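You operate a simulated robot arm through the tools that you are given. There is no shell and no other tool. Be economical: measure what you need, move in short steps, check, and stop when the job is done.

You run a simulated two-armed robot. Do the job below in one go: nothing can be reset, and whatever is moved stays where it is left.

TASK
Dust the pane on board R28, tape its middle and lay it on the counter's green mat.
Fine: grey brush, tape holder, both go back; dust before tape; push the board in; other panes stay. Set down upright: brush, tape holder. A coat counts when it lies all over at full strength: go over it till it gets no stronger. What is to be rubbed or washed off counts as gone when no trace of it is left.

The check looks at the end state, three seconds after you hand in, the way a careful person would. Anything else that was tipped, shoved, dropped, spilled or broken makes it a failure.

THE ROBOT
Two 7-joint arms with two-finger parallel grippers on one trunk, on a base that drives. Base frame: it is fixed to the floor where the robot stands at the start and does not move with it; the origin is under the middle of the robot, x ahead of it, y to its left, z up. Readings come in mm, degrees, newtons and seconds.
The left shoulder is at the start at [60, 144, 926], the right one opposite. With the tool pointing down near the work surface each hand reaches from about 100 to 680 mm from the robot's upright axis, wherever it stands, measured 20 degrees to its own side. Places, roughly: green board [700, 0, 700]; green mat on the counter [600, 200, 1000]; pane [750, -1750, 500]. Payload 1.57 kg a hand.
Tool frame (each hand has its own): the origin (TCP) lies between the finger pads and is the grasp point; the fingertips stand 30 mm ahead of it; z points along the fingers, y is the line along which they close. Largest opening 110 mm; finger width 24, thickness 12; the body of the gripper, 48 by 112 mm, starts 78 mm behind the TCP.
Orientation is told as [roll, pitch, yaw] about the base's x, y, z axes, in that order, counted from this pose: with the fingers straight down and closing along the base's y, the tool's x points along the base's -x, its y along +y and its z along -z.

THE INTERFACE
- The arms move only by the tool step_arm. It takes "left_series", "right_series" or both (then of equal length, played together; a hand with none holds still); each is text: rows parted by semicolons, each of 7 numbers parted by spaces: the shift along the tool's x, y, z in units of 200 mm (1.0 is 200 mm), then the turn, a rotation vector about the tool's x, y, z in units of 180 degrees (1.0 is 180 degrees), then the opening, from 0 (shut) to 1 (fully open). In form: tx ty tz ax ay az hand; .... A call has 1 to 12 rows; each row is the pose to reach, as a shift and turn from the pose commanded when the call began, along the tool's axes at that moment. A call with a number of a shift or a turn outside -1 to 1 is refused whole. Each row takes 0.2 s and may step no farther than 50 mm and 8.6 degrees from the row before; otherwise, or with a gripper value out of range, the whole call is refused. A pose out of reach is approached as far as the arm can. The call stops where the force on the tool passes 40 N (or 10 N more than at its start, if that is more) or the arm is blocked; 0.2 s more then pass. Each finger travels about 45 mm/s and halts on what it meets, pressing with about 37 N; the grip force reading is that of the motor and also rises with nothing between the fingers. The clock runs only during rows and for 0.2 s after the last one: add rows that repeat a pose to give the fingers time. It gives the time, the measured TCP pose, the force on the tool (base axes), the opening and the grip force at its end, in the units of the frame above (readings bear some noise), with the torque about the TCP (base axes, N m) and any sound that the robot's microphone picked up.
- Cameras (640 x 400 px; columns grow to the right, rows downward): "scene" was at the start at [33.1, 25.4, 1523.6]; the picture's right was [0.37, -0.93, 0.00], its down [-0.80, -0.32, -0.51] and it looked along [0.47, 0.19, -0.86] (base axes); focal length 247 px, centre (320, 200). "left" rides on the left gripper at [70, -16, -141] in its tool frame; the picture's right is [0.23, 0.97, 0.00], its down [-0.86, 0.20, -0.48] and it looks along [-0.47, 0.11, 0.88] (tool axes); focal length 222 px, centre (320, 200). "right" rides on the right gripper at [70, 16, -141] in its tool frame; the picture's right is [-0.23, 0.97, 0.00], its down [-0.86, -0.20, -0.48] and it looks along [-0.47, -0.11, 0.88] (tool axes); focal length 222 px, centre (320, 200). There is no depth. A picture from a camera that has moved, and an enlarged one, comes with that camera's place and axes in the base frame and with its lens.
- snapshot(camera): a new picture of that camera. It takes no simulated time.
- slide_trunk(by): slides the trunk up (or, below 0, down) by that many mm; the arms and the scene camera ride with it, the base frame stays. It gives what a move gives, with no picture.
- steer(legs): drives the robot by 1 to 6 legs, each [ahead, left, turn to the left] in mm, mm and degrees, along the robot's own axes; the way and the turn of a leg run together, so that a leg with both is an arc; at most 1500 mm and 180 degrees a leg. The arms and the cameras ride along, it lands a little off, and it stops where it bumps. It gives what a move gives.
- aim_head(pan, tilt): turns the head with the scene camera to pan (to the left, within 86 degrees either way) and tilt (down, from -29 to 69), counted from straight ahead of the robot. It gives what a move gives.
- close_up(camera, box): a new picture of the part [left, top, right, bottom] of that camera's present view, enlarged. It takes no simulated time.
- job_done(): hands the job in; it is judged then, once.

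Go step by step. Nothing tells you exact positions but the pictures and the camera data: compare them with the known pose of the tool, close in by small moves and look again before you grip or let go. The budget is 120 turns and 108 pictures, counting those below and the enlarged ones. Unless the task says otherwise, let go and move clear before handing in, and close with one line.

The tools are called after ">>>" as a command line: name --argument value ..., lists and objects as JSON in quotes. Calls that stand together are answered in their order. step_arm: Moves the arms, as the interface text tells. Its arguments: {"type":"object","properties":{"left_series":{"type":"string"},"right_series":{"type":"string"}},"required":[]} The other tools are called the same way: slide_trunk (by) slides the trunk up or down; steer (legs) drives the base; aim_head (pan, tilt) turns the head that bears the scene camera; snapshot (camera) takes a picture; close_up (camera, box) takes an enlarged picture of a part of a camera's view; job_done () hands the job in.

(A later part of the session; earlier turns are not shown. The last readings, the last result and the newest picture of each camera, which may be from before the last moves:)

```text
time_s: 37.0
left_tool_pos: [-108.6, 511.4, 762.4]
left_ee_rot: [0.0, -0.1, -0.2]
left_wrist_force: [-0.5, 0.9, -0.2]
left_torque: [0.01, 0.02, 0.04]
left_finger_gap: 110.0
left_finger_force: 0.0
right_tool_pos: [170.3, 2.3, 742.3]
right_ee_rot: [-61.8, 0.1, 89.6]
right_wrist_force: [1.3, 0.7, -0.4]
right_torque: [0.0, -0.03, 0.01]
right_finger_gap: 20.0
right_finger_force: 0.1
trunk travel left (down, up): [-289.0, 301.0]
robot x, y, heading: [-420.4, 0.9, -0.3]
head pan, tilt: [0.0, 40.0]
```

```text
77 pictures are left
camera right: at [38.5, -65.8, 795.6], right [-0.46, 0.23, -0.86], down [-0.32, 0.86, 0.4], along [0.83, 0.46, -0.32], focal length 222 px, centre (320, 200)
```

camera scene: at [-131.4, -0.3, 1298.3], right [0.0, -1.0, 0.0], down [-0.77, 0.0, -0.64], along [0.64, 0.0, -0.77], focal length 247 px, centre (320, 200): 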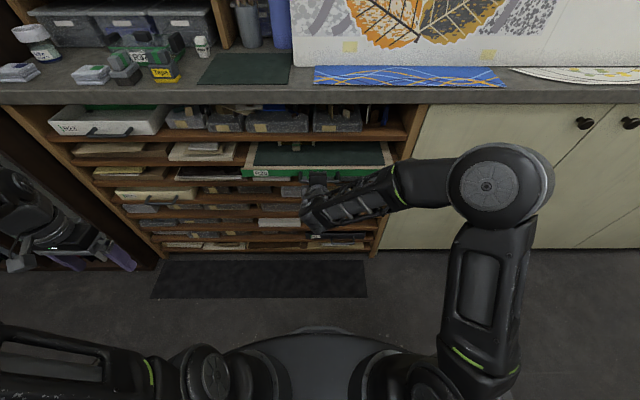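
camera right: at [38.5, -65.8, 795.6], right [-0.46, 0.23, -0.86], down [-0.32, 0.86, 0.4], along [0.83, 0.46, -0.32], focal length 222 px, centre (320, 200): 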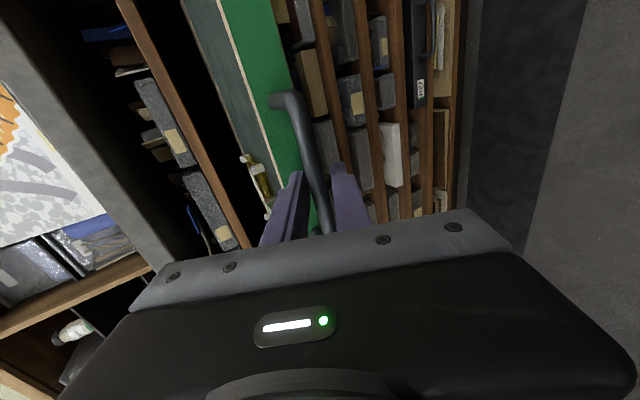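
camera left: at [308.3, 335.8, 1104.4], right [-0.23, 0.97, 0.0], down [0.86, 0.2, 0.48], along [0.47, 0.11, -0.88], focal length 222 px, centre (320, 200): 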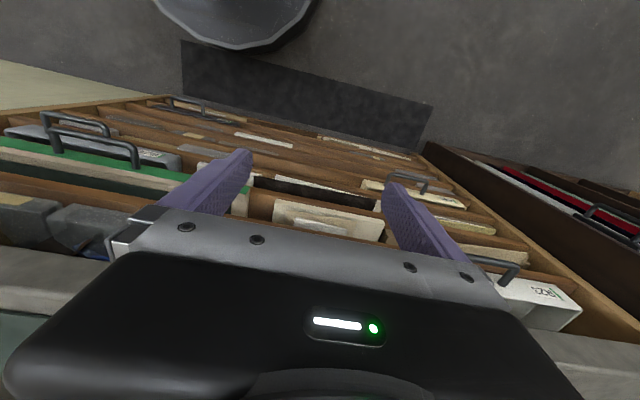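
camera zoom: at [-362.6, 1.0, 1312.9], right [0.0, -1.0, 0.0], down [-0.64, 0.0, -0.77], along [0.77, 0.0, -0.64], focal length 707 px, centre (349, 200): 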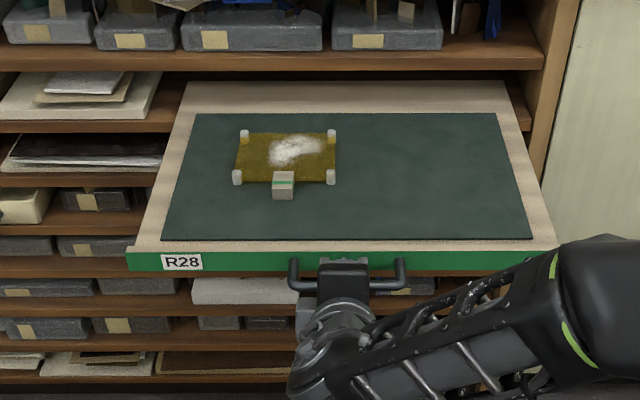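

The board holds itself with no weight on the open fingers, so it's a proper drawer. I'll open, back the right hand off, straighten it and raise the trunk.

>>> step_arm --right_series "0 0 0 0 0 0 0.45;0 0 0 0 0 0 0.5;0 0 -0.2 0 0 0 0.5;0 0 -0.4 0 0 0 0.5;0 0 -0.6 0 0 0 0.5;0 0 -0.8 0 0 0 0.5;0 0 -0.8 0 0 0 0.5"

>>> step_arm --right_series "0.1 -0.1 0 -0.045 0 0 0.5;0.3 -0.2 0 -0.09 0 0 0.5;0.5 -0.3 0 -0.135 0 0 0.5;0.7 -0.4 0 -0.18 0 0 0.5;0.9 -0.5 0 -0.225 0 0 0.5;1 -0.6 0 -0.27 0 0 0.5;1 -0.6 0 -0.315 0 0 0.5;1 -0.6 0 -0.342 0 0 0.5"

>>> slide_trunk --by 236

```text
time_s: 38.6
left_tool_pos: [-109.6, 511.6, 763.2]
left_ee_rot: [0.0, 0.1, -0.3]
left_wrist_force: [1.3, -0.7, -0.4]
left_torque: [-0.01, 0.0, 0.02]
left_finger_gap: 109.8
left_finger_force: 0.0
right_tool_pos: [28.8, 2.4, 817.5]
right_ee_rot: [-61.7, 0.0, 89.6]
right_wrist_force: [-0.6, 0.3, 0.2]
right_torque: [0.01, 0.0, 0.02]
right_finger_gap: 54.7
right_finger_force: 0.2
trunk travel left (down, up): [-289.0, 301.0]
robot x, y, heading: [-418.3, 0.3, -0.3]
head pan, tilt: [0.0, 40.0]
```

```text
time_s: 40.4
left_tool_pos: [-109.4, 511.9, 762.9]
left_ee_rot: [0.0, 0.0, -0.3]
left_wrist_force: [-0.2, -0.1, -0.9]
left_torque: [0.01, -0.04, -0.01]
left_finger_gap: 110.0
left_finger_force: 0.0
right_tool_pos: [85.8, -195.0, 901.1]
right_ee_rot: [-5.5, -1.1, 90.7]
right_wrist_force: [0.1, 0.4, -0.4]
right_torque: [-0.01, 0.03, 0.03]
right_finger_gap: 54.9
right_finger_force: 0.1
right hand out of reach, approached as far as the arm can: row 7, 8
trunk travel left (down, up): [-289.0, 301.0]
robot x, y, heading: [-413.1, 2.4, -0.1]
head pan, tilt: [0.0, 40.0]
```

```text
time_s: 42.9
left_tool_pos: [-108.9, 511.5, 999.7]
left_ee_rot: [-0.1, 0.0, -0.3]
left_wrist_force: [0.2, -1.0, 1.0]
left_torque: [0.03, 0.01, -0.01]
left_finger_gap: 110.0
left_finger_force: 0.1
right_tool_pos: [86.9, -196.9, 1136.8]
right_ee_rot: [-5.4, -1.1, 90.6]
right_wrist_force: [-0.1, -0.1, 0.4]
right_torque: [-0.02, 0.01, 0.0]
right_finger_gap: 55.0
right_finger_force: 0.0
trunk travel left (down, up): [-525.0, 65.0]
robot x, y, heading: [-416.9, -1.2, -0.4]
head pan, tilt: [0.0, 40.0]
```

Now I'll lift the left hand, pull the right hand back, and drive up to about (-40, 120) behind the pulled-out board.

>>> step_arm --left_series "0 0 -0.2 0 0 0 1;0 0 -0.4 0 0 0 1;0 0 -0.6 0 0 0 1;0 0 -0.6 0 0 0 1" --right_series "0.1 0.2 0 0 0 0 0.5;0.2 0.4 0 0 0 0 0.5;0.3 0.6 0 0 0 0 0.5;0.4 0.8 0 0 0 0 0.5"

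>>> steer --legs '[[0, 120, 0], [375, 0, 0]]'

>>> aim_head --pan 15 --tilt 55

>>> snapshot --camera "scene"

>>> snapshot --camera "left"

```text
time_s: 43.9
left_tool_pos: [-115.2, 516.1, 1117.7]
left_ee_rot: [0.2, -1.3, 0.2]
left_wrist_force: [-0.7, 0.5, 0.3]
left_torque: [-0.03, -0.03, 0.02]
left_finger_gap: 110.0
left_finger_force: 0.1
left hand out of reach, approached as far as the arm can: row 3
right_tool_pos: [-71.7, -278.9, 1123.5]
right_ee_rot: [-5.6, -0.9, 90.6]
right_wrist_force: [-0.4, -0.2, 0.2]
right_torque: [-0.03, -0.03, -0.01]
right_finger_gap: 55.0
right_finger_force: 0.0
trunk travel left (down, up): [-525.0, 65.0]
robot x, y, heading: [-416.3, 4.8, -0.1]
head pan, tilt: [0.0, 40.0]
```

```text
time_s: 47.1
left_tool_pos: [264.0, 635.4, 1116.6]
left_ee_rot: [0.3, -1.2, 0.2]
left_wrist_force: [-0.1, -0.2, 0.0]
left_torque: [-0.01, 0.03, 0.05]
left_finger_gap: 109.8
left_finger_force: 0.1
right_tool_pos: [308.9, -159.4, 1123.2]
right_ee_rot: [-5.5, -1.1, 90.6]
right_wrist_force: [0.9, -0.5, -1.1]
right_torque: [-0.02, 0.03, -0.02]
right_finger_gap: 54.8
right_finger_force: 0.1
trunk travel left (down, up): [-525.0, 65.0]
robot x, y, heading: [-45.3, 123.4, -0.2]
head pan, tilt: [0.0, 40.0]
```

```text
time_s: 47.9
left_tool_pos: [263.0, 636.5, 1117.5]
left_ee_rot: [0.3, -1.2, 0.2]
left_wrist_force: [-0.1, -0.2, -0.1]
left_torque: [-0.03, 0.06, 0.0]
left_finger_gap: 110.0
left_finger_force: 0.0
right_tool_pos: [308.0, -158.9, 1122.5]
right_ee_rot: [-5.5, -1.1, 90.6]
right_wrist_force: [-0.3, 0.1, -0.6]
right_torque: [0.0, 0.03, 0.0]
right_finger_gap: 54.9
right_finger_force: 0.1
trunk travel left (down, up): [-525.0, 65.0]
robot x, y, heading: [-41.2, 123.6, -0.2]
head pan, tilt: [15.0, 55.0]
```

```text
76 pictures are left
camera scene: at [-0.3, 141.5, 1528.3], right [0.25, -0.97, 0.0], down [-0.79, -0.21, -0.57], along [0.56, 0.15, -0.82], focal length 247 px, centre (320, 200)
```

scene: 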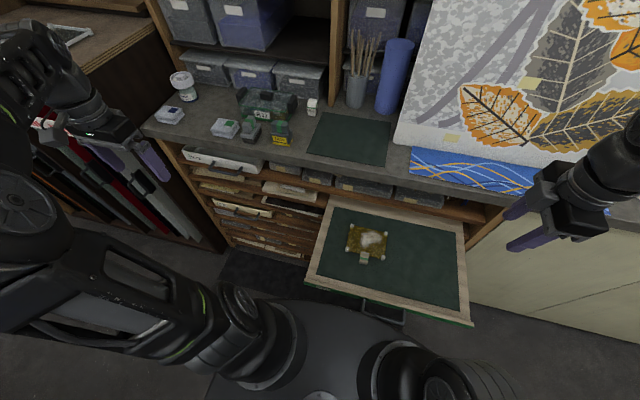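

```text
75 pictures are left
camera left: at [191.5, 617.5, 1257.3], right [-0.23, 0.97, 0.0], down [0.84, 0.2, 0.5], along [0.48, 0.12, -0.87], focal length 222 px, centre (320, 200)
```

left: 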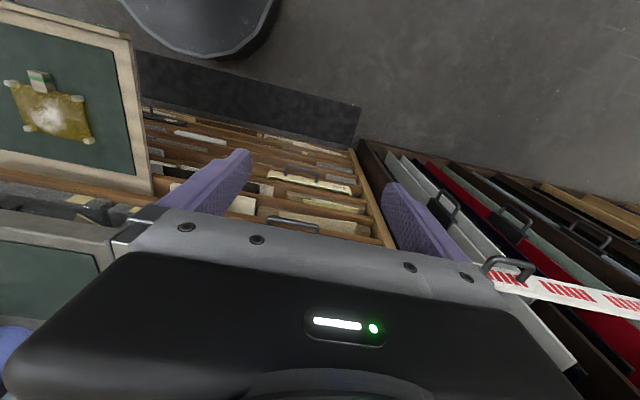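

The view is good. I'll zoom in on the brush and tape holder to locate them precisely, and on the pane as well.

>>> close_up --camera "scene" --box '[190, 85, 310, 160]'

>>> close_up --camera "scene" --box '[310, 200, 430, 275]'

```text
5.33 times, centred on (250, 122) of scene
camera zoom: at [-0.3, 141.5, 1528.3], right [0.25, -0.97, 0.0], down [-0.79, -0.21, -0.57], along [0.56, 0.15, -0.82], focal length 1320 px, centre (693, 613)
```

zoom: 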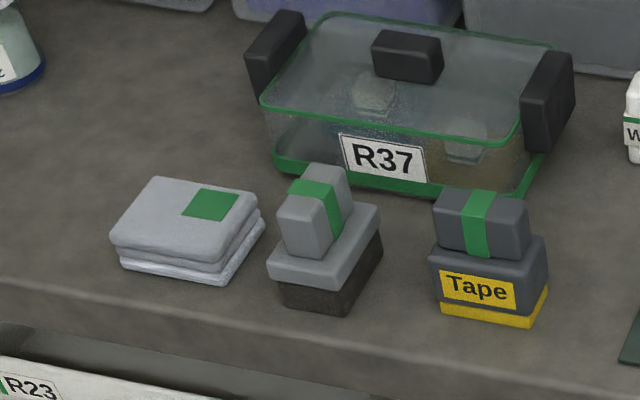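

```text
5.33 times, centred on (370, 238) of scene
camera zoom: at [-0.3, 141.5, 1528.3], right [0.25, -0.97, 0.0], down [-0.79, -0.21, -0.57], along [0.56, 0.15, -0.82], focal length 1320 px, centre (53, 0)
```

zoom: 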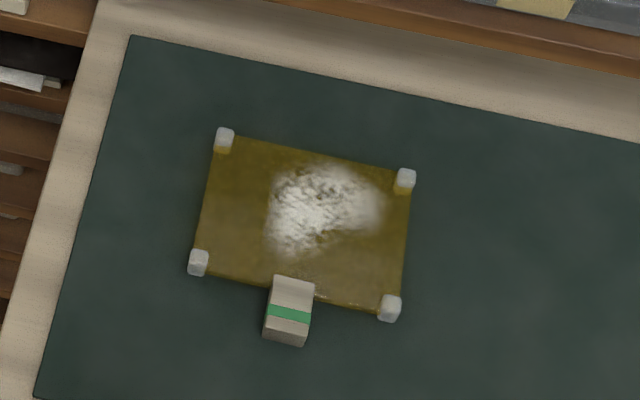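

The brush is axis-aligned at about (541, 507), with a 27 mm wide handle and its top at z≈1058. The tape holder is at (546, 407), and the pane is centred at (402, 82) with its grip block at (335, 83). I'll bring the left hand in, shift the base left for reach, and move over the brush.

>>> step_arm --left_series "-0.17 -0.14 0 0 0.0067 0 0.8;-0.34 -0.28 0 0 0.0067 0 0.7;-0.51 -0.42 0 0 0.0067 0 0.6;-0.68 -0.56 0 0 0.0067 0 0.6;-0.68 -0.56 0 0 0.0067 0 0.6"

>>> steer --legs '[[0, 120, 0]]'

```text
time_s: 49.1
left_tool_pos: [405.2, 526.9, 1110.9]
left_ee_rot: [0.4, -0.4, 0.5]
left_wrist_force: [-0.3, -0.2, 0.3]
left_torque: [-0.01, -0.03, 0.0]
left_finger_gap: 66.0
left_finger_force: 0.0
left hand out of reach, approached as far as the arm can: row 3, 4, 5
right_tool_pos: [307.6, -158.5, 1124.4]
right_ee_rot: [-5.6, -1.2, 90.5]
right_wrist_force: [-0.2, 0.5, -0.3]
right_torque: [-0.04, -0.03, 0.0]
right_finger_gap: 55.0
right_finger_force: 0.2
trunk travel left (down, up): [-525.0, 65.0]
robot x, y, heading: [-37.8, 125.1, -0.1]
head pan, tilt: [15.0, 55.0]
```

```text
time_s: 50.3
left_tool_pos: [406.1, 644.6, 1109.3]
left_ee_rot: [0.2, -0.3, 0.4]
left_wrist_force: [-0.2, 0.0, 0.1]
left_torque: [-0.06, -0.02, -0.01]
left_finger_gap: 65.8
left_finger_force: 0.0
right_tool_pos: [308.9, -39.6, 1124.4]
right_ee_rot: [-5.6, -1.1, 90.6]
right_wrist_force: [0.2, 0.7, 0.5]
right_torque: [-0.05, 0.02, 0.0]
right_finger_gap: 54.8
right_finger_force: 0.0
trunk travel left (down, up): [-525.0, 65.0]
robot x, y, heading: [-40.9, 239.4, -0.3]
head pan, tilt: [15.0, 55.0]
```

>>> slide_trunk --by 60

>>> step_arm --left_series "-0.11 -0.12 0.05 0 0.002 0 0.6;-0.23 -0.24 0.1 0 0.002 0 0.6;-0.34 -0.35 0.15 0 0.002 0 0.6;-0.45 -0.46 0.2 0 0.002 0 0.6;-0.57 -0.58 0.22 0 0.002 0.002 0.6;-0.675 -0.69 0.22 0 0.002 0.002 0.6;-0.675 -0.69 0.22 0 0.002 0.002 0.6"

>>> snapshot --camera "left"

>>> close_up --camera "scene" --box '[200, 60, 440, 210]'

```text
time_s: 51.3
left_tool_pos: [406.6, 643.6, 1171.0]
left_ee_rot: [0.4, -0.2, 0.3]
left_wrist_force: [-1.2, -0.1, 0.2]
left_torque: [-0.02, -0.02, 0.01]
left_finger_gap: 66.2
left_finger_force: 0.0
right_tool_pos: [308.5, -41.9, 1183.1]
right_ee_rot: [-5.4, -1.1, 90.8]
right_wrist_force: [-0.8, 0.2, 0.7]
right_torque: [0.03, 0.0, 0.01]
right_finger_gap: 54.9
right_finger_force: 0.1
trunk travel left (down, up): [-585.0, 5.0]
robot x, y, heading: [-37.6, 242.6, -0.3]
head pan, tilt: [15.0, 55.0]
```

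```text
time_s: 52.9
left_tool_pos: [506.1, 489.1, 1118.3]
left_ee_rot: [0.6, 0.0, 0.0]
left_wrist_force: [0.2, 0.0, 0.1]
left_torque: [-0.03, -0.01, -0.01]
left_finger_gap: 66.0
left_finger_force: 0.0
left hand out of reach, approached as far as the arm can: row 2, 3, 4, 5, 6, 7
right_tool_pos: [308.1, -42.4, 1184.4]
right_ee_rot: [-5.5, -1.0, 90.6]
right_wrist_force: [0.3, 0.2, 0.4]
right_torque: [-0.01, 0.04, 0.02]
right_finger_gap: 55.1
right_finger_force: 0.1
trunk travel left (down, up): [-585.0, 5.0]
robot x, y, heading: [-38.5, 239.5, 0.1]
head pan, tilt: [15.0, 55.0]
```

```text
72 pictures are left
camera left: at [436.9, 471.3, 1259.6], right [-0.23, 0.97, 0.01], down [0.85, 0.2, 0.48], along [0.47, 0.12, -0.88], focal length 222 px, centre (320, 200)
```

left: 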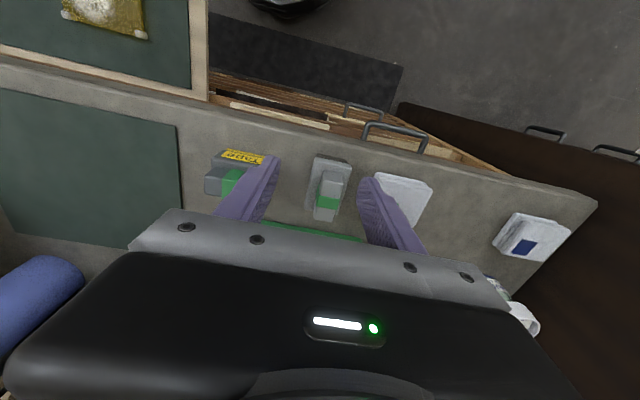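

```text
2.67 times, centred on (320, 135) of scene
camera zoom: at [-0.1, 258.1, 1588.2], right [0.26, -0.97, 0.0], down [-0.79, -0.21, -0.57], along [0.55, 0.15, -0.82], focal length 660 px, centre (320, 373)
```

zoom: 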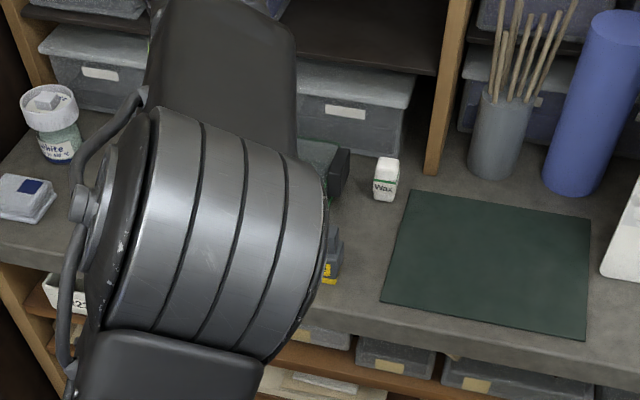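

The left camera confirms the brush at (538, 507), but the hand is at its reach limit. I'll shift the base 40 mm forward and 100 mm left.

>>> steer --legs '[[40, 100, 0]]'

>>> step_arm --left_series "0 -0.2 0 0 0 0 0.6;0 -0.4 0 0 0 0 0.6;0 -0.43 0 0 0 0 0.6;0 -0.43 0 0 0 0 0.6"

>>> snapshot --camera "left"

```text
time_s: 54.1
left_tool_pos: [549.2, 594.1, 1118.1]
left_ee_rot: [0.4, -0.1, -0.1]
left_wrist_force: [0.5, 0.6, 0.1]
left_torque: [-0.07, -0.01, 0.01]
left_finger_gap: 66.2
left_finger_force: 0.1
right_tool_pos: [350.7, 62.5, 1183.5]
right_ee_rot: [-5.5, -1.0, 90.6]
right_wrist_force: [0.7, 0.5, -0.3]
right_torque: [-0.05, 0.01, 0.01]
right_finger_gap: 54.9
right_finger_force: 0.2
trunk travel left (down, up): [-585.0, 5.0]
robot x, y, heading: [3.0, 345.9, -0.1]
head pan, tilt: [15.0, 55.0]
```

```text
time_s: 55.1
left_tool_pos: [549.4, 506.0, 1118.7]
left_ee_rot: [0.5, -0.1, -0.2]
left_wrist_force: [0.0, 0.6, 0.7]
left_torque: [0.0, 0.01, -0.03]
left_finger_gap: 66.0
left_finger_force: 0.0
right_tool_pos: [351.0, 61.0, 1183.6]
right_ee_rot: [-5.5, -1.0, 90.7]
right_wrist_force: [0.1, 0.4, -0.6]
right_torque: [-0.01, -0.01, 0.01]
right_finger_gap: 55.0
right_finger_force: 0.0
trunk travel left (down, up): [-585.0, 5.0]
robot x, y, heading: [2.8, 344.6, -0.4]
head pan, tilt: [15.0, 55.0]
```

```text
70 pictures are left
camera left: at [479.5, 487.7, 1259.2], right [-0.23, 0.97, 0.01], down [0.85, 0.19, 0.48], along [0.47, 0.12, -0.88], focal length 222 px, centre (320, 200)
```

left: 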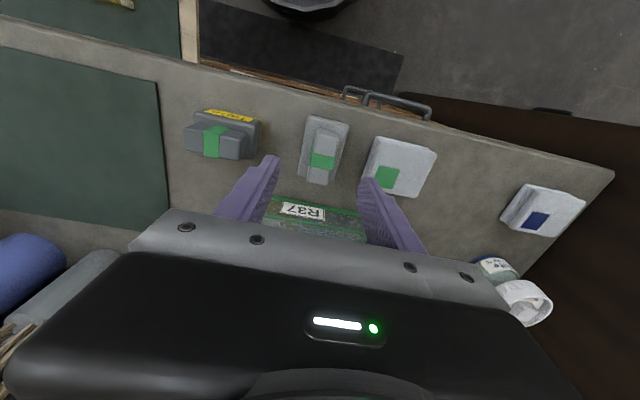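

The handle is centred at (542, 507). I'll narrow the fingers, descend to TCP z≈1065 and grip.

>>> step_arm --left_series "0.035 0.004 0 0 0 0 0.42;0.035 0.004 0 0 0 0 0.42;0.035 0.004 0.1 0 0 0 0.42;0.035 0.004 0.2 0 0 0 0.42;0.035 0.004 0.265 0 0 0 0.42;0.035 0.004 0.265 0 0 0 0.42"

>>> snapshot --camera "left"

```text
time_s: 56.5
left_tool_pos: [542.0, 507.0, 1064.8]
left_ee_rot: [0.5, -0.1, 0.0]
left_wrist_force: [-0.2, 0.1, 0.0]
left_torque: [-0.02, -0.01, -0.02]
left_finger_gap: 46.2
left_finger_force: 0.1
right_tool_pos: [350.2, 61.1, 1184.9]
right_ee_rot: [-5.5, -1.1, 90.6]
right_wrist_force: [-0.7, -0.3, 0.0]
right_torque: [-0.01, 0.0, 0.03]
right_finger_gap: 55.0
right_finger_force: 0.1
trunk travel left (down, up): [-585.0, 5.0]
robot x, y, heading: [-1.6, 344.9, -0.4]
head pan, tilt: [15.0, 55.0]
```

```text
69 pictures are left
camera left: at [471.9, 488.9, 1205.8], right [-0.23, 0.97, 0.01], down [0.85, 0.19, 0.48], along [0.47, 0.12, -0.88], focal length 222 px, centre (320, 200)
```

left: 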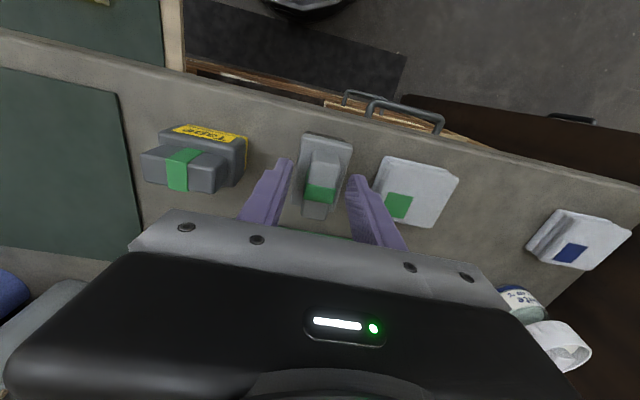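

>>> step_arm --left_series "0 0 0.01 0 0 0 0.3;0 0 0.01 0 0 0 0.15;0 0 0.01 0 0 0 0.1;0 0 0.01 0 0 0 0.1;0 0 0.01 0 0 0 0.1"

>>> step_arm --left_series "0 0 -0.1 0 0 0 0.1;0 0 -0.3 0 0 0 0.1;0 0 -0.4 0 0 0 0.1"

>>> snapshot --camera "left"

```text
time_s: 57.7
left_tool_pos: [541.1, 508.1, 1062.1]
left_ee_rot: [0.5, -0.2, -0.1]
left_wrist_force: [0.9, 0.8, -0.4]
left_torque: [-0.02, -0.02, 0.03]
left_finger_gap: 20.9
left_finger_force: 34.2
right_tool_pos: [349.3, 61.0, 1183.5]
right_ee_rot: [-5.5, -1.1, 90.4]
right_wrist_force: [-0.3, 0.7, -0.1]
right_torque: [0.01, 0.01, 0.01]
right_finger_gap: 55.0
right_finger_force: 0.1
trunk travel left (down, up): [-585.0, 5.0]
robot x, y, heading: [0.8, 340.3, -0.0]
head pan, tilt: [15.0, 55.0]
```

```text
time_s: 58.5
left_tool_pos: [541.9, 507.3, 1144.2]
left_ee_rot: [0.4, -0.2, -0.1]
left_wrist_force: [-0.1, -0.4, -0.8]
left_torque: [-0.02, -0.01, 0.01]
left_finger_gap: 21.4
left_finger_force: 35.0
right_tool_pos: [349.6, 61.9, 1185.1]
right_ee_rot: [-5.5, -1.0, 90.6]
right_wrist_force: [-0.6, 0.1, 0.1]
right_torque: [0.0, 0.03, 0.0]
right_finger_gap: 55.1
right_finger_force: 0.1
trunk travel left (down, up): [-585.0, 5.0]
robot x, y, heading: [2.0, 342.3, -0.3]
head pan, tilt: [15.0, 55.0]
```

```text
68 pictures are left
camera left: at [471.3, 489.2, 1284.4], right [-0.23, 0.97, 0.01], down [0.85, 0.19, 0.48], along [0.47, 0.12, -0.88], focal length 222 px, centre (320, 200)
```

left: 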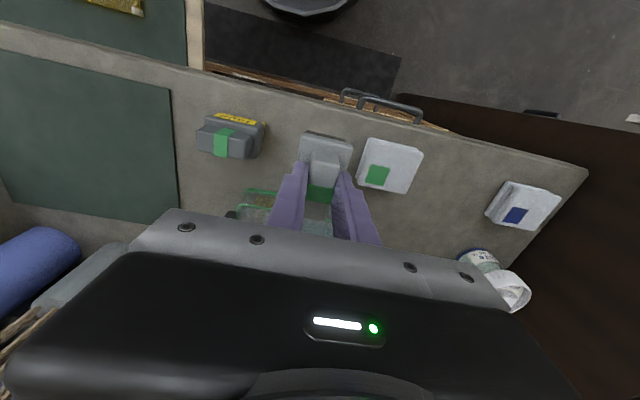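

The brush is held, with its bristle bottom 62 mm below the TCP. I'll retract the left hand in front of the counter and drive right so the pane comes in front of it and the right hand goes clear.

>>> step_arm --left_series "0.2 0 0 0 0 0 0.1;0.4 0 0 0 0 0 0.1;0.6 0 0 0 0 0 0.1;0.7 0 0 0 0 0 0.1;0.7 0 0 0 0 0 0.1"

>>> steer --legs '[[0, -220, 0]]'

>>> step_arm --left_series "0 -0.2 0 0 0 0 0.1;0 -0.4 0 0 0 0 0.1;0 -0.6 0 0 0 0 0.1;0 -0.8 0.1 0 0 0 0.1;0 -1 0.3 0 0 0 0.1;0 -1 0.5 0 0 0 0.1;0 -1 0.7 0 0 0 0.1;0 -1 0.9 0 0 0 0.1;0 -1 0.9 0 0 0 0.1"

>>> aim_head --pan -5 --tilt 60

>>> snapshot --camera "scene"

>>> snapshot --camera "left"

```text
time_s: 59.7
left_tool_pos: [402.4, 505.9, 1143.0]
left_ee_rot: [0.5, -0.2, -0.2]
left_wrist_force: [-0.5, -1.2, -0.4]
left_torque: [0.01, -0.01, -0.01]
left_finger_gap: 20.9
left_finger_force: 34.3
right_tool_pos: [349.4, 61.1, 1184.0]
right_ee_rot: [-5.5, -1.0, 90.5]
right_wrist_force: [1.0, -0.6, -0.1]
right_torque: [0.01, -0.01, -0.03]
right_finger_gap: 55.1
right_finger_force: 0.0
trunk travel left (down, up): [-585.0, 5.0]
robot x, y, heading: [1.7, 341.1, -0.5]
head pan, tilt: [15.0, 55.0]
```

```text
time_s: 61.4
left_tool_pos: [401.2, 280.5, 1143.3]
left_ee_rot: [0.6, -0.1, -0.1]
left_wrist_force: [0.3, -0.3, -0.1]
left_torque: [0.03, 0.01, -0.03]
left_finger_gap: 21.1
left_finger_force: 35.2
right_tool_pos: [349.1, -163.9, 1183.5]
right_ee_rot: [-5.4, -1.2, 90.7]
right_wrist_force: [-0.4, -0.6, 0.7]
right_torque: [0.03, 0.01, -0.02]
right_finger_gap: 55.0
right_finger_force: 0.0
trunk travel left (down, up): [-585.0, 5.0]
robot x, y, heading: [0.9, 116.5, 0.2]
head pan, tilt: [15.0, 55.0]
```

```text
refused: row 5 steps farther than a row can; nothing moved
```

```text
time_s: 62.2
left_tool_pos: [400.8, 282.2, 1143.2]
left_ee_rot: [0.5, -0.1, 0.0]
left_wrist_force: [0.6, -0.2, -0.9]
left_torque: [-0.01, 0.0, -0.02]
left_finger_gap: 21.1
left_finger_force: 33.8
right_tool_pos: [350.9, -164.2, 1183.1]
right_ee_rot: [-5.6, -1.2, 90.7]
right_wrist_force: [0.9, 0.3, -0.9]
right_torque: [0.01, -0.02, -0.02]
right_finger_gap: 55.3
right_finger_force: 0.1
trunk travel left (down, up): [-585.0, 5.0]
robot x, y, heading: [-1.1, 120.3, 0.3]
head pan, tilt: [-5.0, 60.0]
```

```text
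67 pictures are left
camera scene: at [37.6, 111.3, 1582.2], right [-0.09, -1.0, 0.0], down [-0.86, 0.08, -0.5], along [0.5, -0.04, -0.87], focal length 247 px, centre (320, 200)
```

scene: 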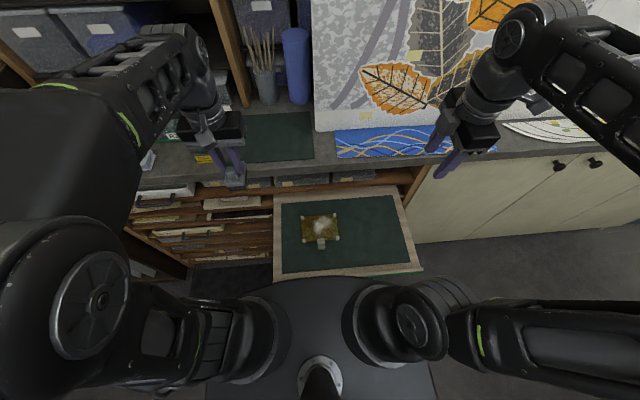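

```text
66 pictures are left
camera left: at [330.9, 262.4, 1283.9], right [-0.23, 0.97, 0.01], down [0.85, 0.2, 0.48], along [0.47, 0.12, -0.88], focal length 222 px, centre (320, 200)
```

left: 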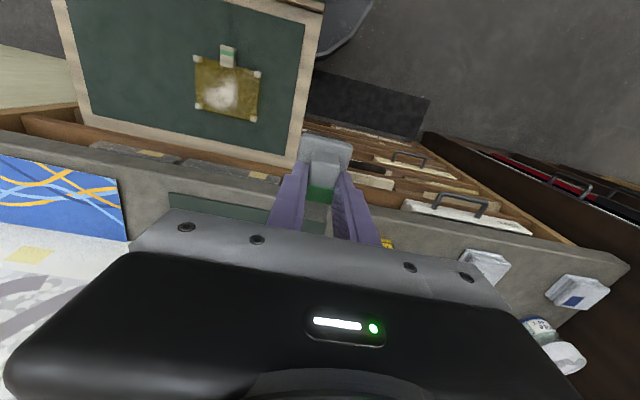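

>>> step_arm --left_series "0 -0.2 0 0 0 0 0.1;0 -0.4 0 0 0 0 0.1;0 -0.6 0 0 0 0 0.1;0 -0.8 0 0 0 0 0.1;0 -1 0.05 0 0 0 0.1;0 -1 0.25 0 0 0 0.1;0 -1 0.4 0 0 0 0.1"

>>> slide_trunk --by -160

>>> snapshot --camera "left"

>>> snapshot --camera "scene"

```text
time_s: 63.9
left_tool_pos: [402.8, 81.8, 1060.5]
left_ee_rot: [0.5, -0.1, 0.0]
left_wrist_force: [0.1, 0.4, -0.5]
left_torque: [-0.02, -0.02, 0.0]
left_finger_gap: 21.0
left_finger_force: 34.2
right_tool_pos: [350.3, -163.0, 1184.0]
right_ee_rot: [-5.5, -1.1, 90.7]
right_wrist_force: [-0.3, -0.1, 0.4]
right_torque: [-0.06, 0.02, 0.0]
right_finger_gap: 55.0
right_finger_force: 0.0
trunk travel left (down, up): [-585.0, 5.0]
robot x, y, heading: [3.5, 116.7, -0.3]
head pan, tilt: [-5.0, 60.0]
```

```text
time_s: 65.7
left_tool_pos: [392.0, 82.0, 921.1]
left_ee_rot: [0.2, -0.8, -0.1]
left_wrist_force: [-0.2, -0.7, -0.8]
left_torque: [0.01, -0.01, 0.01]
left_finger_gap: 21.0
left_finger_force: 33.9
right_tool_pos: [335.5, -164.5, 1043.5]
right_ee_rot: [-6.1, -0.8, 90.5]
right_wrist_force: [-0.6, -0.2, 0.1]
right_torque: [-0.03, -0.01, 0.02]
right_finger_gap: 55.3
right_finger_force: 0.0
trunk travel left (down, up): [-425.0, 165.0]
robot x, y, heading: [0.9, 113.9, -0.5]
head pan, tilt: [-5.0, 60.0]
```

```text
65 pictures are left
camera left: at [320.7, 64.2, 1061.6], right [-0.22, 0.97, 0.0], down [0.85, 0.19, 0.49], along [0.48, 0.11, -0.87], focal length 222 px, centre (320, 200)
```

left: 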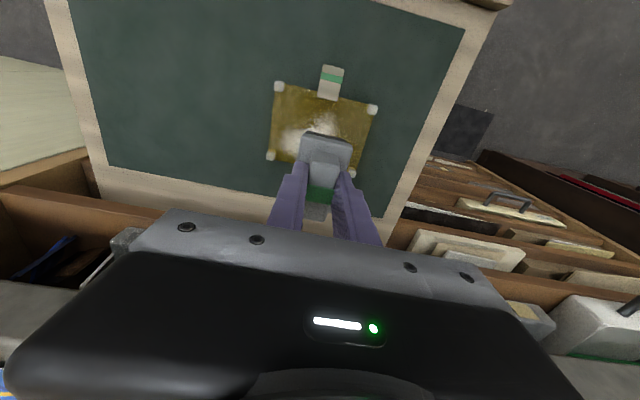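

```text
64 pictures are left
camera scene: at [19.6, 114.5, 1437.6], right [-0.09, -1.0, 0.0], down [-0.86, 0.08, -0.51], along [0.51, -0.05, -0.86], focal length 247 px, centre (320, 200)
```

scene: 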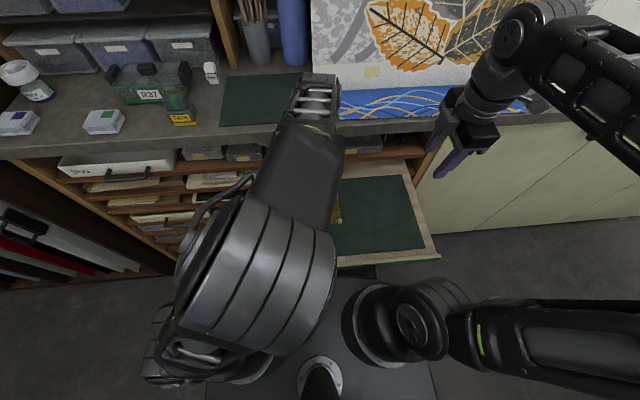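

The trunk slide came up about 20 mm short and tilted the robot slightly, so something on the body may be resting on the board or handle. I'll raise it right away and check.

>>> slide_trunk --by 40

>>> aim_head --pan -10 --tilt 69

>>> snapshot --camera "scene"

```text
time_s: 66.5
left_tool_pos: [402.6, 84.5, 939.7]
left_ee_rot: [0.5, -0.1, 0.1]
left_wrist_force: [0.2, -0.2, 0.5]
left_torque: [0.0, 0.02, -0.02]
left_finger_gap: 21.0
left_finger_force: 34.4
right_tool_pos: [351.0, -162.9, 1061.2]
right_ee_rot: [-5.5, -1.0, 90.8]
right_wrist_force: [0.2, -0.2, 0.8]
right_torque: [-0.01, 0.06, 0.0]
right_finger_gap: 55.2
right_finger_force: 0.1
trunk travel left (down, up): [-465.0, 125.0]
robot x, y, heading: [2.5, 116.4, -0.2]
head pan, tilt: [-5.0, 60.0]
```

```text
time_s: 67.2
left_tool_pos: [403.8, 82.2, 942.0]
left_ee_rot: [0.4, 0.0, 0.1]
left_wrist_force: [0.3, -0.5, -0.5]
left_torque: [0.01, 0.01, 0.02]
left_finger_gap: 21.0
left_finger_force: 34.5
right_tool_pos: [347.9, -163.4, 1062.0]
right_ee_rot: [-5.4, -1.2, 90.7]
right_wrist_force: [-0.2, 0.5, 0.4]
right_torque: [0.02, -0.02, 0.0]
right_finger_gap: 55.1
right_finger_force: 0.1
trunk travel left (down, up): [-465.0, 125.0]
robot x, y, heading: [-3.6, 116.2, -0.1]
head pan, tilt: [-10.0, 68.8]
```

```text
63 pictures are left
camera scene: at [26.4, 107.3, 1452.8], right [-0.18, -0.98, 0.0], down [-0.92, 0.16, -0.36], along [0.36, -0.06, -0.93], focal length 247 px, centre (320, 200)
```

scene: 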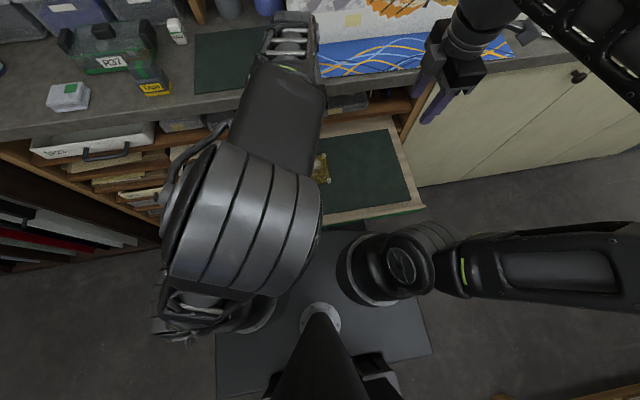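

Level again. The left elbow most likely touched the board's near-left corner. I'll back the base 140 mm with the arm reaching farther so the elbow stays clear of the board, then check the board.

>>> steer --legs '[[-140, 0, 0]]'

>>> snapshot --camera "scene"

>>> snapshot --camera "left"

```text
time_s: 68.5
left_tool_pos: [262.4, 81.4, 941.3]
left_ee_rot: [0.5, -0.3, -0.3]
left_wrist_force: [-1.4, 0.7, -0.1]
left_torque: [0.01, 0.0, 0.01]
left_finger_gap: 20.9
left_finger_force: 34.6
right_tool_pos: [206.7, -165.0, 1065.1]
right_ee_rot: [-5.6, -1.1, 90.3]
right_wrist_force: [0.4, -0.3, 0.1]
right_torque: [-0.03, -0.01, 0.01]
right_finger_gap: 54.6
right_finger_force: 0.1
trunk travel left (down, up): [-465.0, 125.0]
robot x, y, heading: [-136.9, 119.8, -0.5]
head pan, tilt: [-10.0, 68.8]
```

```text
62 pictures are left
camera scene: at [-115.2, 108.0, 1452.8], right [-0.18, -0.98, 0.0], down [-0.92, 0.17, -0.36], along [0.36, -0.07, -0.93], focal length 247 px, centre (320, 200)
```

scene: 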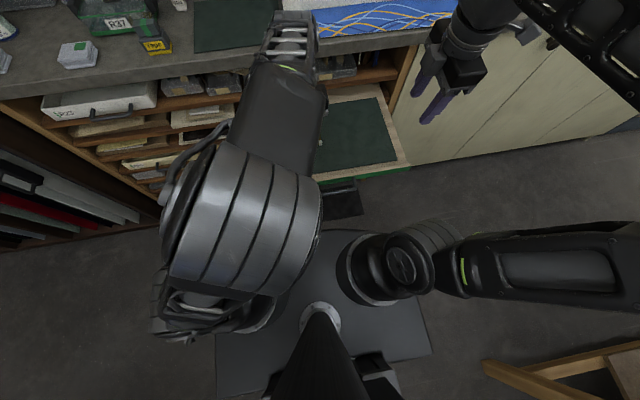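

```text
61 pictures are left
camera left: at [192.0, 62.6, 1082.7], right [-0.22, 0.97, 0.01], down [0.85, 0.19, 0.48], along [0.47, 0.11, -0.88], focal length 222 px, centre (320, 200)
```

left: 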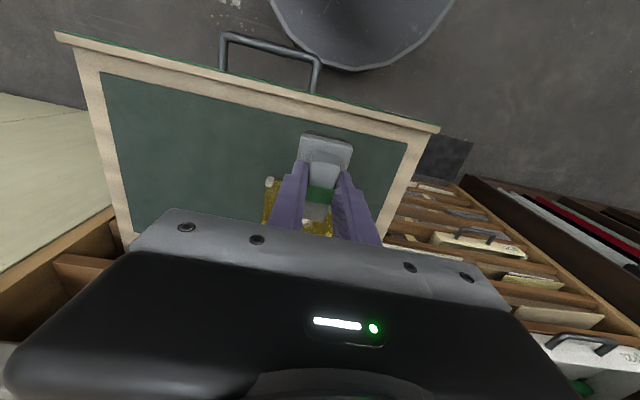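

The board looks intact. I'll extend the hand forward over the pane, then lower with the trunk in small amounts.

>>> step_arm --left_series "-0.2 0 0 0 0 0 0.1;-0.4 0 0 0 0 0 0.1;-0.6 0 0 0 0 0 0.1;-0.7 0 0 0 0 0 0.1;-0.7 0 0.1 0 0 0 0.1;-0.7 0 0.2 0 0 0 0.1;-0.7 0 0.2 0 0 0 0.1"

>>> snapshot --camera "scene"

>>> snapshot --camera "right"

```text
time_s: 70.1
left_tool_pos: [402.9, 79.7, 901.6]
left_ee_rot: [0.6, -0.1, -0.3]
left_wrist_force: [-0.9, -0.3, 0.0]
left_torque: [0.03, 0.0, 0.01]
left_finger_gap: 21.1
left_finger_force: 33.7
right_tool_pos: [208.2, -164.7, 1064.6]
right_ee_rot: [-5.5, -1.1, 90.4]
right_wrist_force: [-0.3, 0.0, 0.3]
right_torque: [-0.02, 0.01, -0.05]
right_finger_gap: 55.3
right_finger_force: 0.1
trunk travel left (down, up): [-465.0, 125.0]
robot x, y, heading: [-139.8, 120.2, -0.2]
head pan, tilt: [-10.0, 68.8]
```

```text
60 pictures are left
camera scene: at [-113.7, 108.0, 1452.8], right [-0.18, -0.98, 0.0], down [-0.92, 0.17, -0.36], along [0.36, -0.07, -0.93], focal length 247 px, centre (320, 200)
```

scene: 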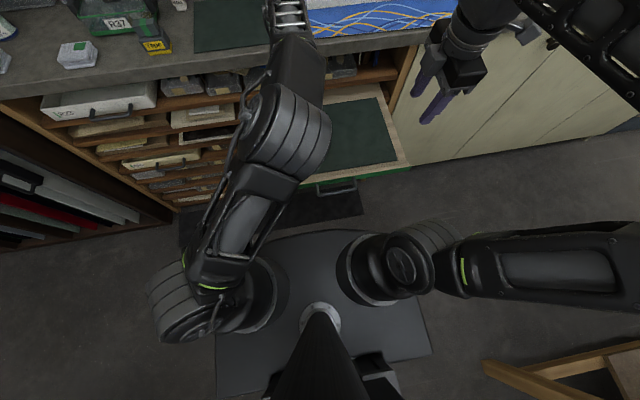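

```text
59 pictures are left
camera right: at [179.6, -237.5, 1202.0], right [-0.97, 0.22, -0.09], down [0.15, 0.85, 0.51], along [0.19, 0.48, -0.85], focal length 222 px, centre (320, 200)
```

right: 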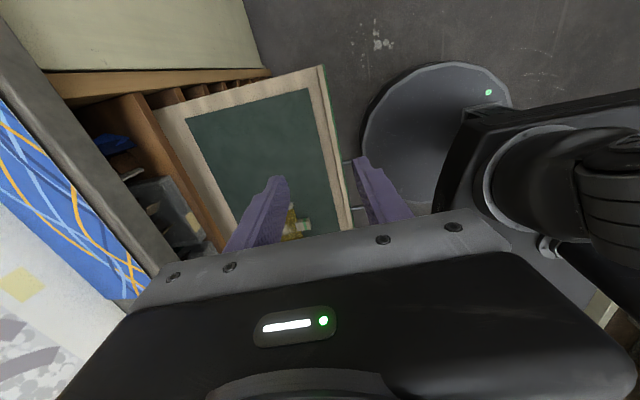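

To keep the elbow high, I'll raise the trunk 60 mm and descend with the arm alone.

>>> slide_trunk --by 60

>>> step_arm --left_series "0 0 0.15 0 0 0 0.1;0 0 0.3 0 0 0 0.1;0 0 0.45 0 0 0 0.1;0 0 0.6 0 0 0 0.1;0 0 0.6 0 0 0 0.1"

>>> snapshot --camera "scene"

>>> snapshot --camera "left"

```text
time_s: 71.1
left_tool_pos: [402.4, 79.4, 961.7]
left_ee_rot: [0.5, 0.0, -0.3]
left_wrist_force: [0.0, 0.0, 0.4]
left_torque: [-0.01, 0.03, -0.02]
left_finger_gap: 21.0
left_finger_force: 34.3
right_tool_pos: [208.1, -164.1, 1124.1]
right_ee_rot: [-5.5, -1.0, 90.4]
right_wrist_force: [0.8, 0.3, 0.2]
right_torque: [0.04, -0.01, 0.0]
right_finger_gap: 55.0
right_finger_force: 0.0
trunk travel left (down, up): [-525.0, 65.0]
robot x, y, heading: [-141.2, 115.4, -0.2]
head pan, tilt: [-10.0, 68.8]
```

```text
time_s: 72.3
left_tool_pos: [401.8, 77.4, 842.1]
left_ee_rot: [0.4, 0.0, -0.3]
left_wrist_force: [-0.3, 0.9, -1.3]
left_torque: [-0.01, -0.03, 0.0]
left_finger_gap: 21.1
left_finger_force: 34.6
right_tool_pos: [207.1, -164.7, 1123.9]
right_ee_rot: [-5.5, -1.2, 90.3]
right_wrist_force: [-0.2, -0.1, 0.3]
right_torque: [-0.01, 0.0, 0.03]
right_finger_gap: 55.0
right_finger_force: 0.0
trunk travel left (down, up): [-525.0, 65.0]
robot x, y, heading: [-135.7, 115.1, -0.5]
head pan, tilt: [-10.0, 68.8]
```

```text
58 pictures are left
camera scene: at [-113.8, 108.0, 1512.8], right [-0.18, -0.98, 0.0], down [-0.92, 0.17, -0.36], along [0.36, -0.07, -0.93], focal length 247 px, centre (320, 200)
```

scene: 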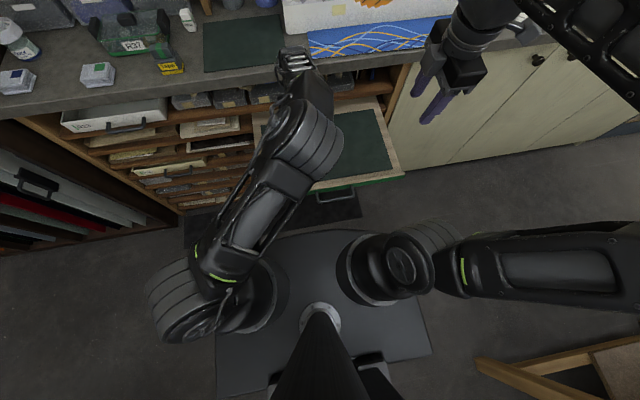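

```text
57 pictures are left
camera left: at [332.0, 59.5, 983.0], right [-0.22, 0.97, 0.01], down [0.85, 0.19, 0.48], along [0.47, 0.11, -0.88], focal length 222 px, centre (320, 200)
```

left: 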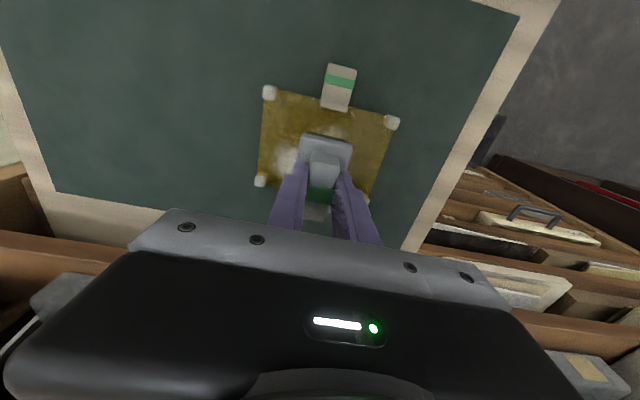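

The pane is centred at (399, 79) and the brush is above it. I'll lower in small steps to find contact.

>>> step_arm --left_series "0 0 0.04 0 0 0 0.1;0 0 0.08 0 0 0 0.1;0 0 0.08 0 0 0 0.1"

>>> step_arm --left_series "0 0 0.02 0 0 0 0.1;0 0 0.03 0 0 0 0.1;0 0 0.03 0 0 0 0.1"

>>> snapshot --camera "left"

```text
time_s: 73.1
left_tool_pos: [401.1, 78.4, 828.3]
left_ee_rot: [0.5, -0.4, -0.3]
left_wrist_force: [-0.6, 0.0, 16.4]
left_torque: [-0.15, 0.28, -0.01]
left_finger_gap: 21.2
left_finger_force: 34.2
right_tool_pos: [205.8, -164.8, 1123.5]
right_ee_rot: [-5.5, -1.1, 90.4]
right_wrist_force: [0.0, -0.6, 0.3]
right_torque: [0.04, 0.01, -0.02]
right_finger_gap: 54.9
right_finger_force: 0.1
trunk travel left (down, up): [-525.0, 65.0]
robot x, y, heading: [-139.1, 118.1, -0.5]
head pan, tilt: [-10.0, 68.8]
```

```text
time_s: 73.9
left_tool_pos: [400.7, 78.9, 822.3]
left_ee_rot: [0.4, -0.4, -0.4]
left_wrist_force: [-0.1, -3.9, 34.8]
left_torque: [-0.4, -0.1, 0.0]
left_finger_gap: 21.1
left_finger_force: 33.9
right_tool_pos: [206.3, -165.2, 1123.6]
right_ee_rot: [-5.6, -1.1, 90.4]
right_wrist_force: [0.0, -0.4, -0.5]
right_torque: [-0.01, 0.03, 0.0]
right_finger_gap: 55.0
right_finger_force: 0.2
trunk travel left (down, up): [-525.0, 65.0]
robot x, y, heading: [-137.7, 114.6, -0.7]
head pan, tilt: [-10.0, 68.8]
```

```text
56 pictures are left
camera left: at [331.2, 60.5, 962.9], right [-0.22, 0.98, 0.01], down [0.85, 0.19, 0.49], along [0.47, 0.11, -0.87], focal length 222 px, centre (320, 200)
```

left: 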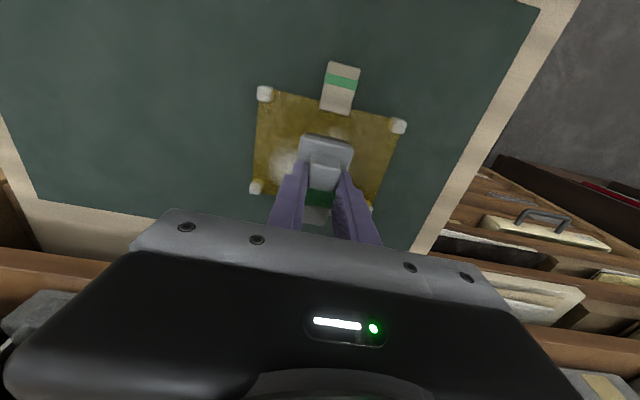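

Contact starts at TCP z≈830, and the last step pressed too hard. I'll back off about 7 mm and sweep the pane in strokes, keeping clear of the corner posts and the grip block.

>>> step_arm --left_series "0.01 0 -0.035 0 0 0 0.1;0.01 -0.2 -0.035 0 0 0 0.1;0.01 0 -0.035 0 0 0 0.1;0.01 0.195 -0.035 0 0 0 0.1;0.08 0.115 -0.035 0 0 0 0.1;0.08 -0.06 -0.035 0 0 0 0.1;0.08 -0.145 -0.035 0 0 0 0.1;0 -0.145 -0.035 0 0 0 0.1;-0.075 -0.145 -0.035 0 0 0 0.1;-0.075 0.05 -0.035 0 0 0 0.1;-0.075 0.12 -0.035 0 0 0 0.1;0 0.12 -0.035 0 0 0 0.1"

>>> snapshot --camera "left"

```text
time_s: 76.5
left_tool_pos: [403.3, 104.4, 827.3]
left_ee_rot: [0.4, -0.2, -0.3]
left_wrist_force: [0.1, 0.0, -1.5]
left_torque: [0.01, 0.02, 0.07]
left_finger_gap: 21.0
left_finger_force: 34.4
right_tool_pos: [208.1, -164.7, 1123.9]
right_ee_rot: [-5.5, -1.1, 90.4]
right_wrist_force: [-0.3, 0.1, 0.3]
right_torque: [0.02, 0.01, -0.01]
right_finger_gap: 55.3
right_finger_force: 0.0
trunk travel left (down, up): [-525.0, 65.0]
robot x, y, heading: [-141.5, 116.4, -0.4]
head pan, tilt: [-10.0, 68.8]
```

```text
55 pictures are left
camera left: at [332.6, 85.4, 967.5], right [-0.22, 0.97, 0.01], down [0.85, 0.19, 0.48], along [0.47, 0.11, -0.88], focal length 222 px, centre (320, 200)
```

left: 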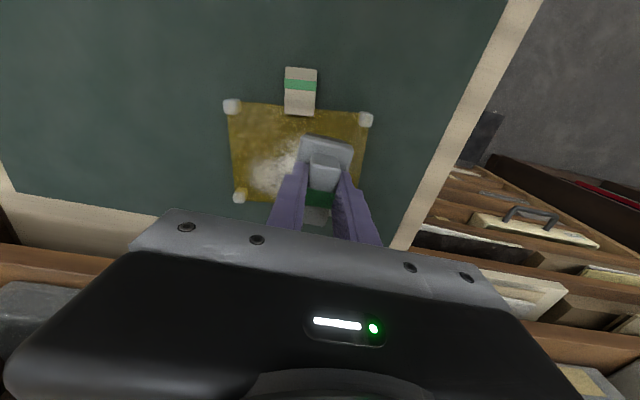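

There's no contact force now and the pane has turned about 7° from the drag, with some dust left at the low-y side. I'll lower gently to find light contact again.

>>> step_arm --left_series "0 -0.12 0 0 0 0 0.1;0 -0.12 0.01 0 0 0 0.1;0 -0.12 0.015 0 0 0 0.1"

```text
time_s: 77.3
left_tool_pos: [402.0, 81.8, 824.2]
left_ee_rot: [0.5, -0.2, -0.3]
left_wrist_force: [1.5, -0.4, -1.0]
left_torque: [0.01, -0.01, 0.04]
left_finger_gap: 20.9
left_finger_force: 34.6
right_tool_pos: [207.4, -165.3, 1124.3]
right_ee_rot: [-5.5, -1.1, 90.4]
right_wrist_force: [-0.2, -0.7, -0.1]
right_torque: [0.01, -0.02, 0.04]
right_finger_gap: 54.6
right_finger_force: 0.0
trunk travel left (down, up): [-525.0, 65.0]
robot x, y, heading: [-135.9, 114.3, -0.7]
head pan, tilt: [-10.0, 68.8]
```

>>> step_arm --left_series "0 0 0.01 0 0 0 0.1;0 0 0.01 0 0 0 0.1"

>>> step_arm --left_series "0 0 0.01 0 0 0 0.1;0 0 0.01 0 0 0 0.1"

>>> snapshot --camera "left"

```text
time_s: 77.9
left_tool_pos: [403.2, 80.5, 821.7]
left_ee_rot: [0.5, -0.2, -0.4]
left_wrist_force: [-1.3, 0.9, 8.8]
left_torque: [-0.14, -0.11, 0.03]
left_finger_gap: 21.2
left_finger_force: 34.5
right_tool_pos: [207.2, -164.6, 1125.1]
right_ee_rot: [-5.6, -1.0, 90.4]
right_wrist_force: [-0.5, -0.2, -1.0]
right_torque: [0.01, -0.02, 0.01]
right_finger_gap: 54.9
right_finger_force: 0.1
trunk travel left (down, up): [-525.0, 65.0]
robot x, y, heading: [-137.6, 116.3, -0.6]
head pan, tilt: [-10.0, 68.8]
```

```text
time_s: 78.5
left_tool_pos: [402.3, 80.4, 821.8]
left_ee_rot: [0.4, -0.3, -0.3]
left_wrist_force: [-1.4, 0.7, 24.5]
left_torque: [-0.22, 0.01, 0.06]
left_finger_gap: 20.9
left_finger_force: 33.9
right_tool_pos: [206.5, -164.5, 1123.9]
right_ee_rot: [-5.6, -1.1, 90.4]
right_wrist_force: [0.2, 0.0, -0.7]
right_torque: [0.04, 0.01, 0.02]
right_finger_gap: 54.8
right_finger_force: 0.1
trunk travel left (down, up): [-525.0, 65.0]
robot x, y, heading: [-138.9, 115.3, -0.5]
head pan, tilt: [-10.0, 68.8]
```

```text
54 pictures are left
camera left: at [332.2, 62.6, 962.9], right [-0.22, 0.97, 0.01], down [0.85, 0.19, 0.49], along [0.47, 0.11, -0.87], focal length 222 px, centre (320, 200)
```

left: 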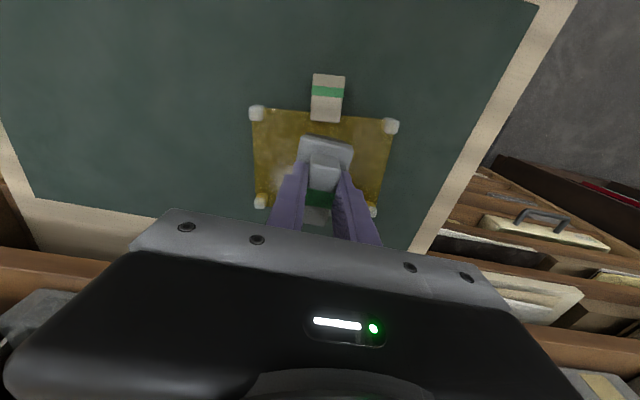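

Contact is at z≈822 (the brush slid about 7 mm up in the grip). I'll stroke again at lighter pressure, staying behind the grip block.

>>> step_arm --left_series "0 0 -0.01 0 0 0 0.1;0.04 -0.14 -0.01 0 0 0 0.1;0.04 0 -0.01 0 0 0 0.1;0.04 0.14 -0.01 0 0 0 0.1;-0.05 0.14 -0.01 0 0 0 0.1;-0.05 0 -0.01 0 0 0 0.1;-0.05 -0.14 -0.01 0 0 0 0.1;-0.12 -0.14 -0.01 0 0 0 0.1;-0.12 0 -0.01 0 0 0 0.1;-0.12 0.14 -0.01 0 0 0 0.1;-0.05 0.14 -0.01 0 0 0 0.1;-0.05 0 -0.01 0 0 0 0.1"

>>> step_arm --left_series "0 0 -0.2 0 0 0 0.1;0.1 0.2 -0.4 0 0 0 0.1;0.2 0.4 -0.4 0 0 0 0.1;0.2 0.5 -0.4 0 0 0 0.1;0.2 0.5 -0.4 0 0 0 0.1"

>>> close_up --camera "left" --box '[80, 20, 400, 220]'

```text
time_s: 79.9
left_tool_pos: [414.8, 102.9, 821.5]
left_ee_rot: [1.1, -0.4, 0.1]
left_wrist_force: [-2.1, 1.9, 13.0]
left_torque: [-0.12, 0.25, -0.11]
left_finger_gap: 21.0
left_finger_force: 34.3
right_tool_pos: [207.3, -164.8, 1122.8]
right_ee_rot: [-5.6, -1.2, 90.5]
right_wrist_force: [-0.5, 0.7, 0.3]
right_torque: [0.05, -0.01, 0.0]
right_finger_gap: 54.9
right_finger_force: 0.1
trunk travel left (down, up): [-525.0, 65.0]
robot x, y, heading: [-137.9, 121.4, -0.6]
head pan, tilt: [-10.0, 68.8]
stopped in row 6 (left hand): the force on the tool passed its limit at 41 N (the readings are from after the stop); the commanded pose is now the measured one
```

```text
refused: row 2 steps farther than a row can; nothing moved
```

```text
2.00 times, centred on (240, 120) of left
camera zoom: at [344.7, 82.6, 962.7], right [-0.23, 0.97, 0.02], down [0.85, 0.19, 0.49], along [0.47, 0.13, -0.87], focal length 444 px, centre (480, 360)
```

zoom: 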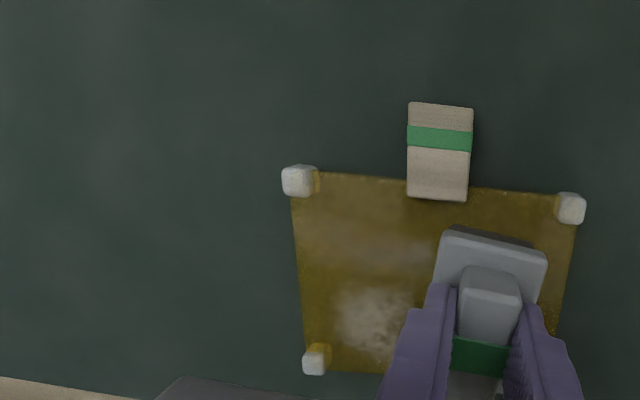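

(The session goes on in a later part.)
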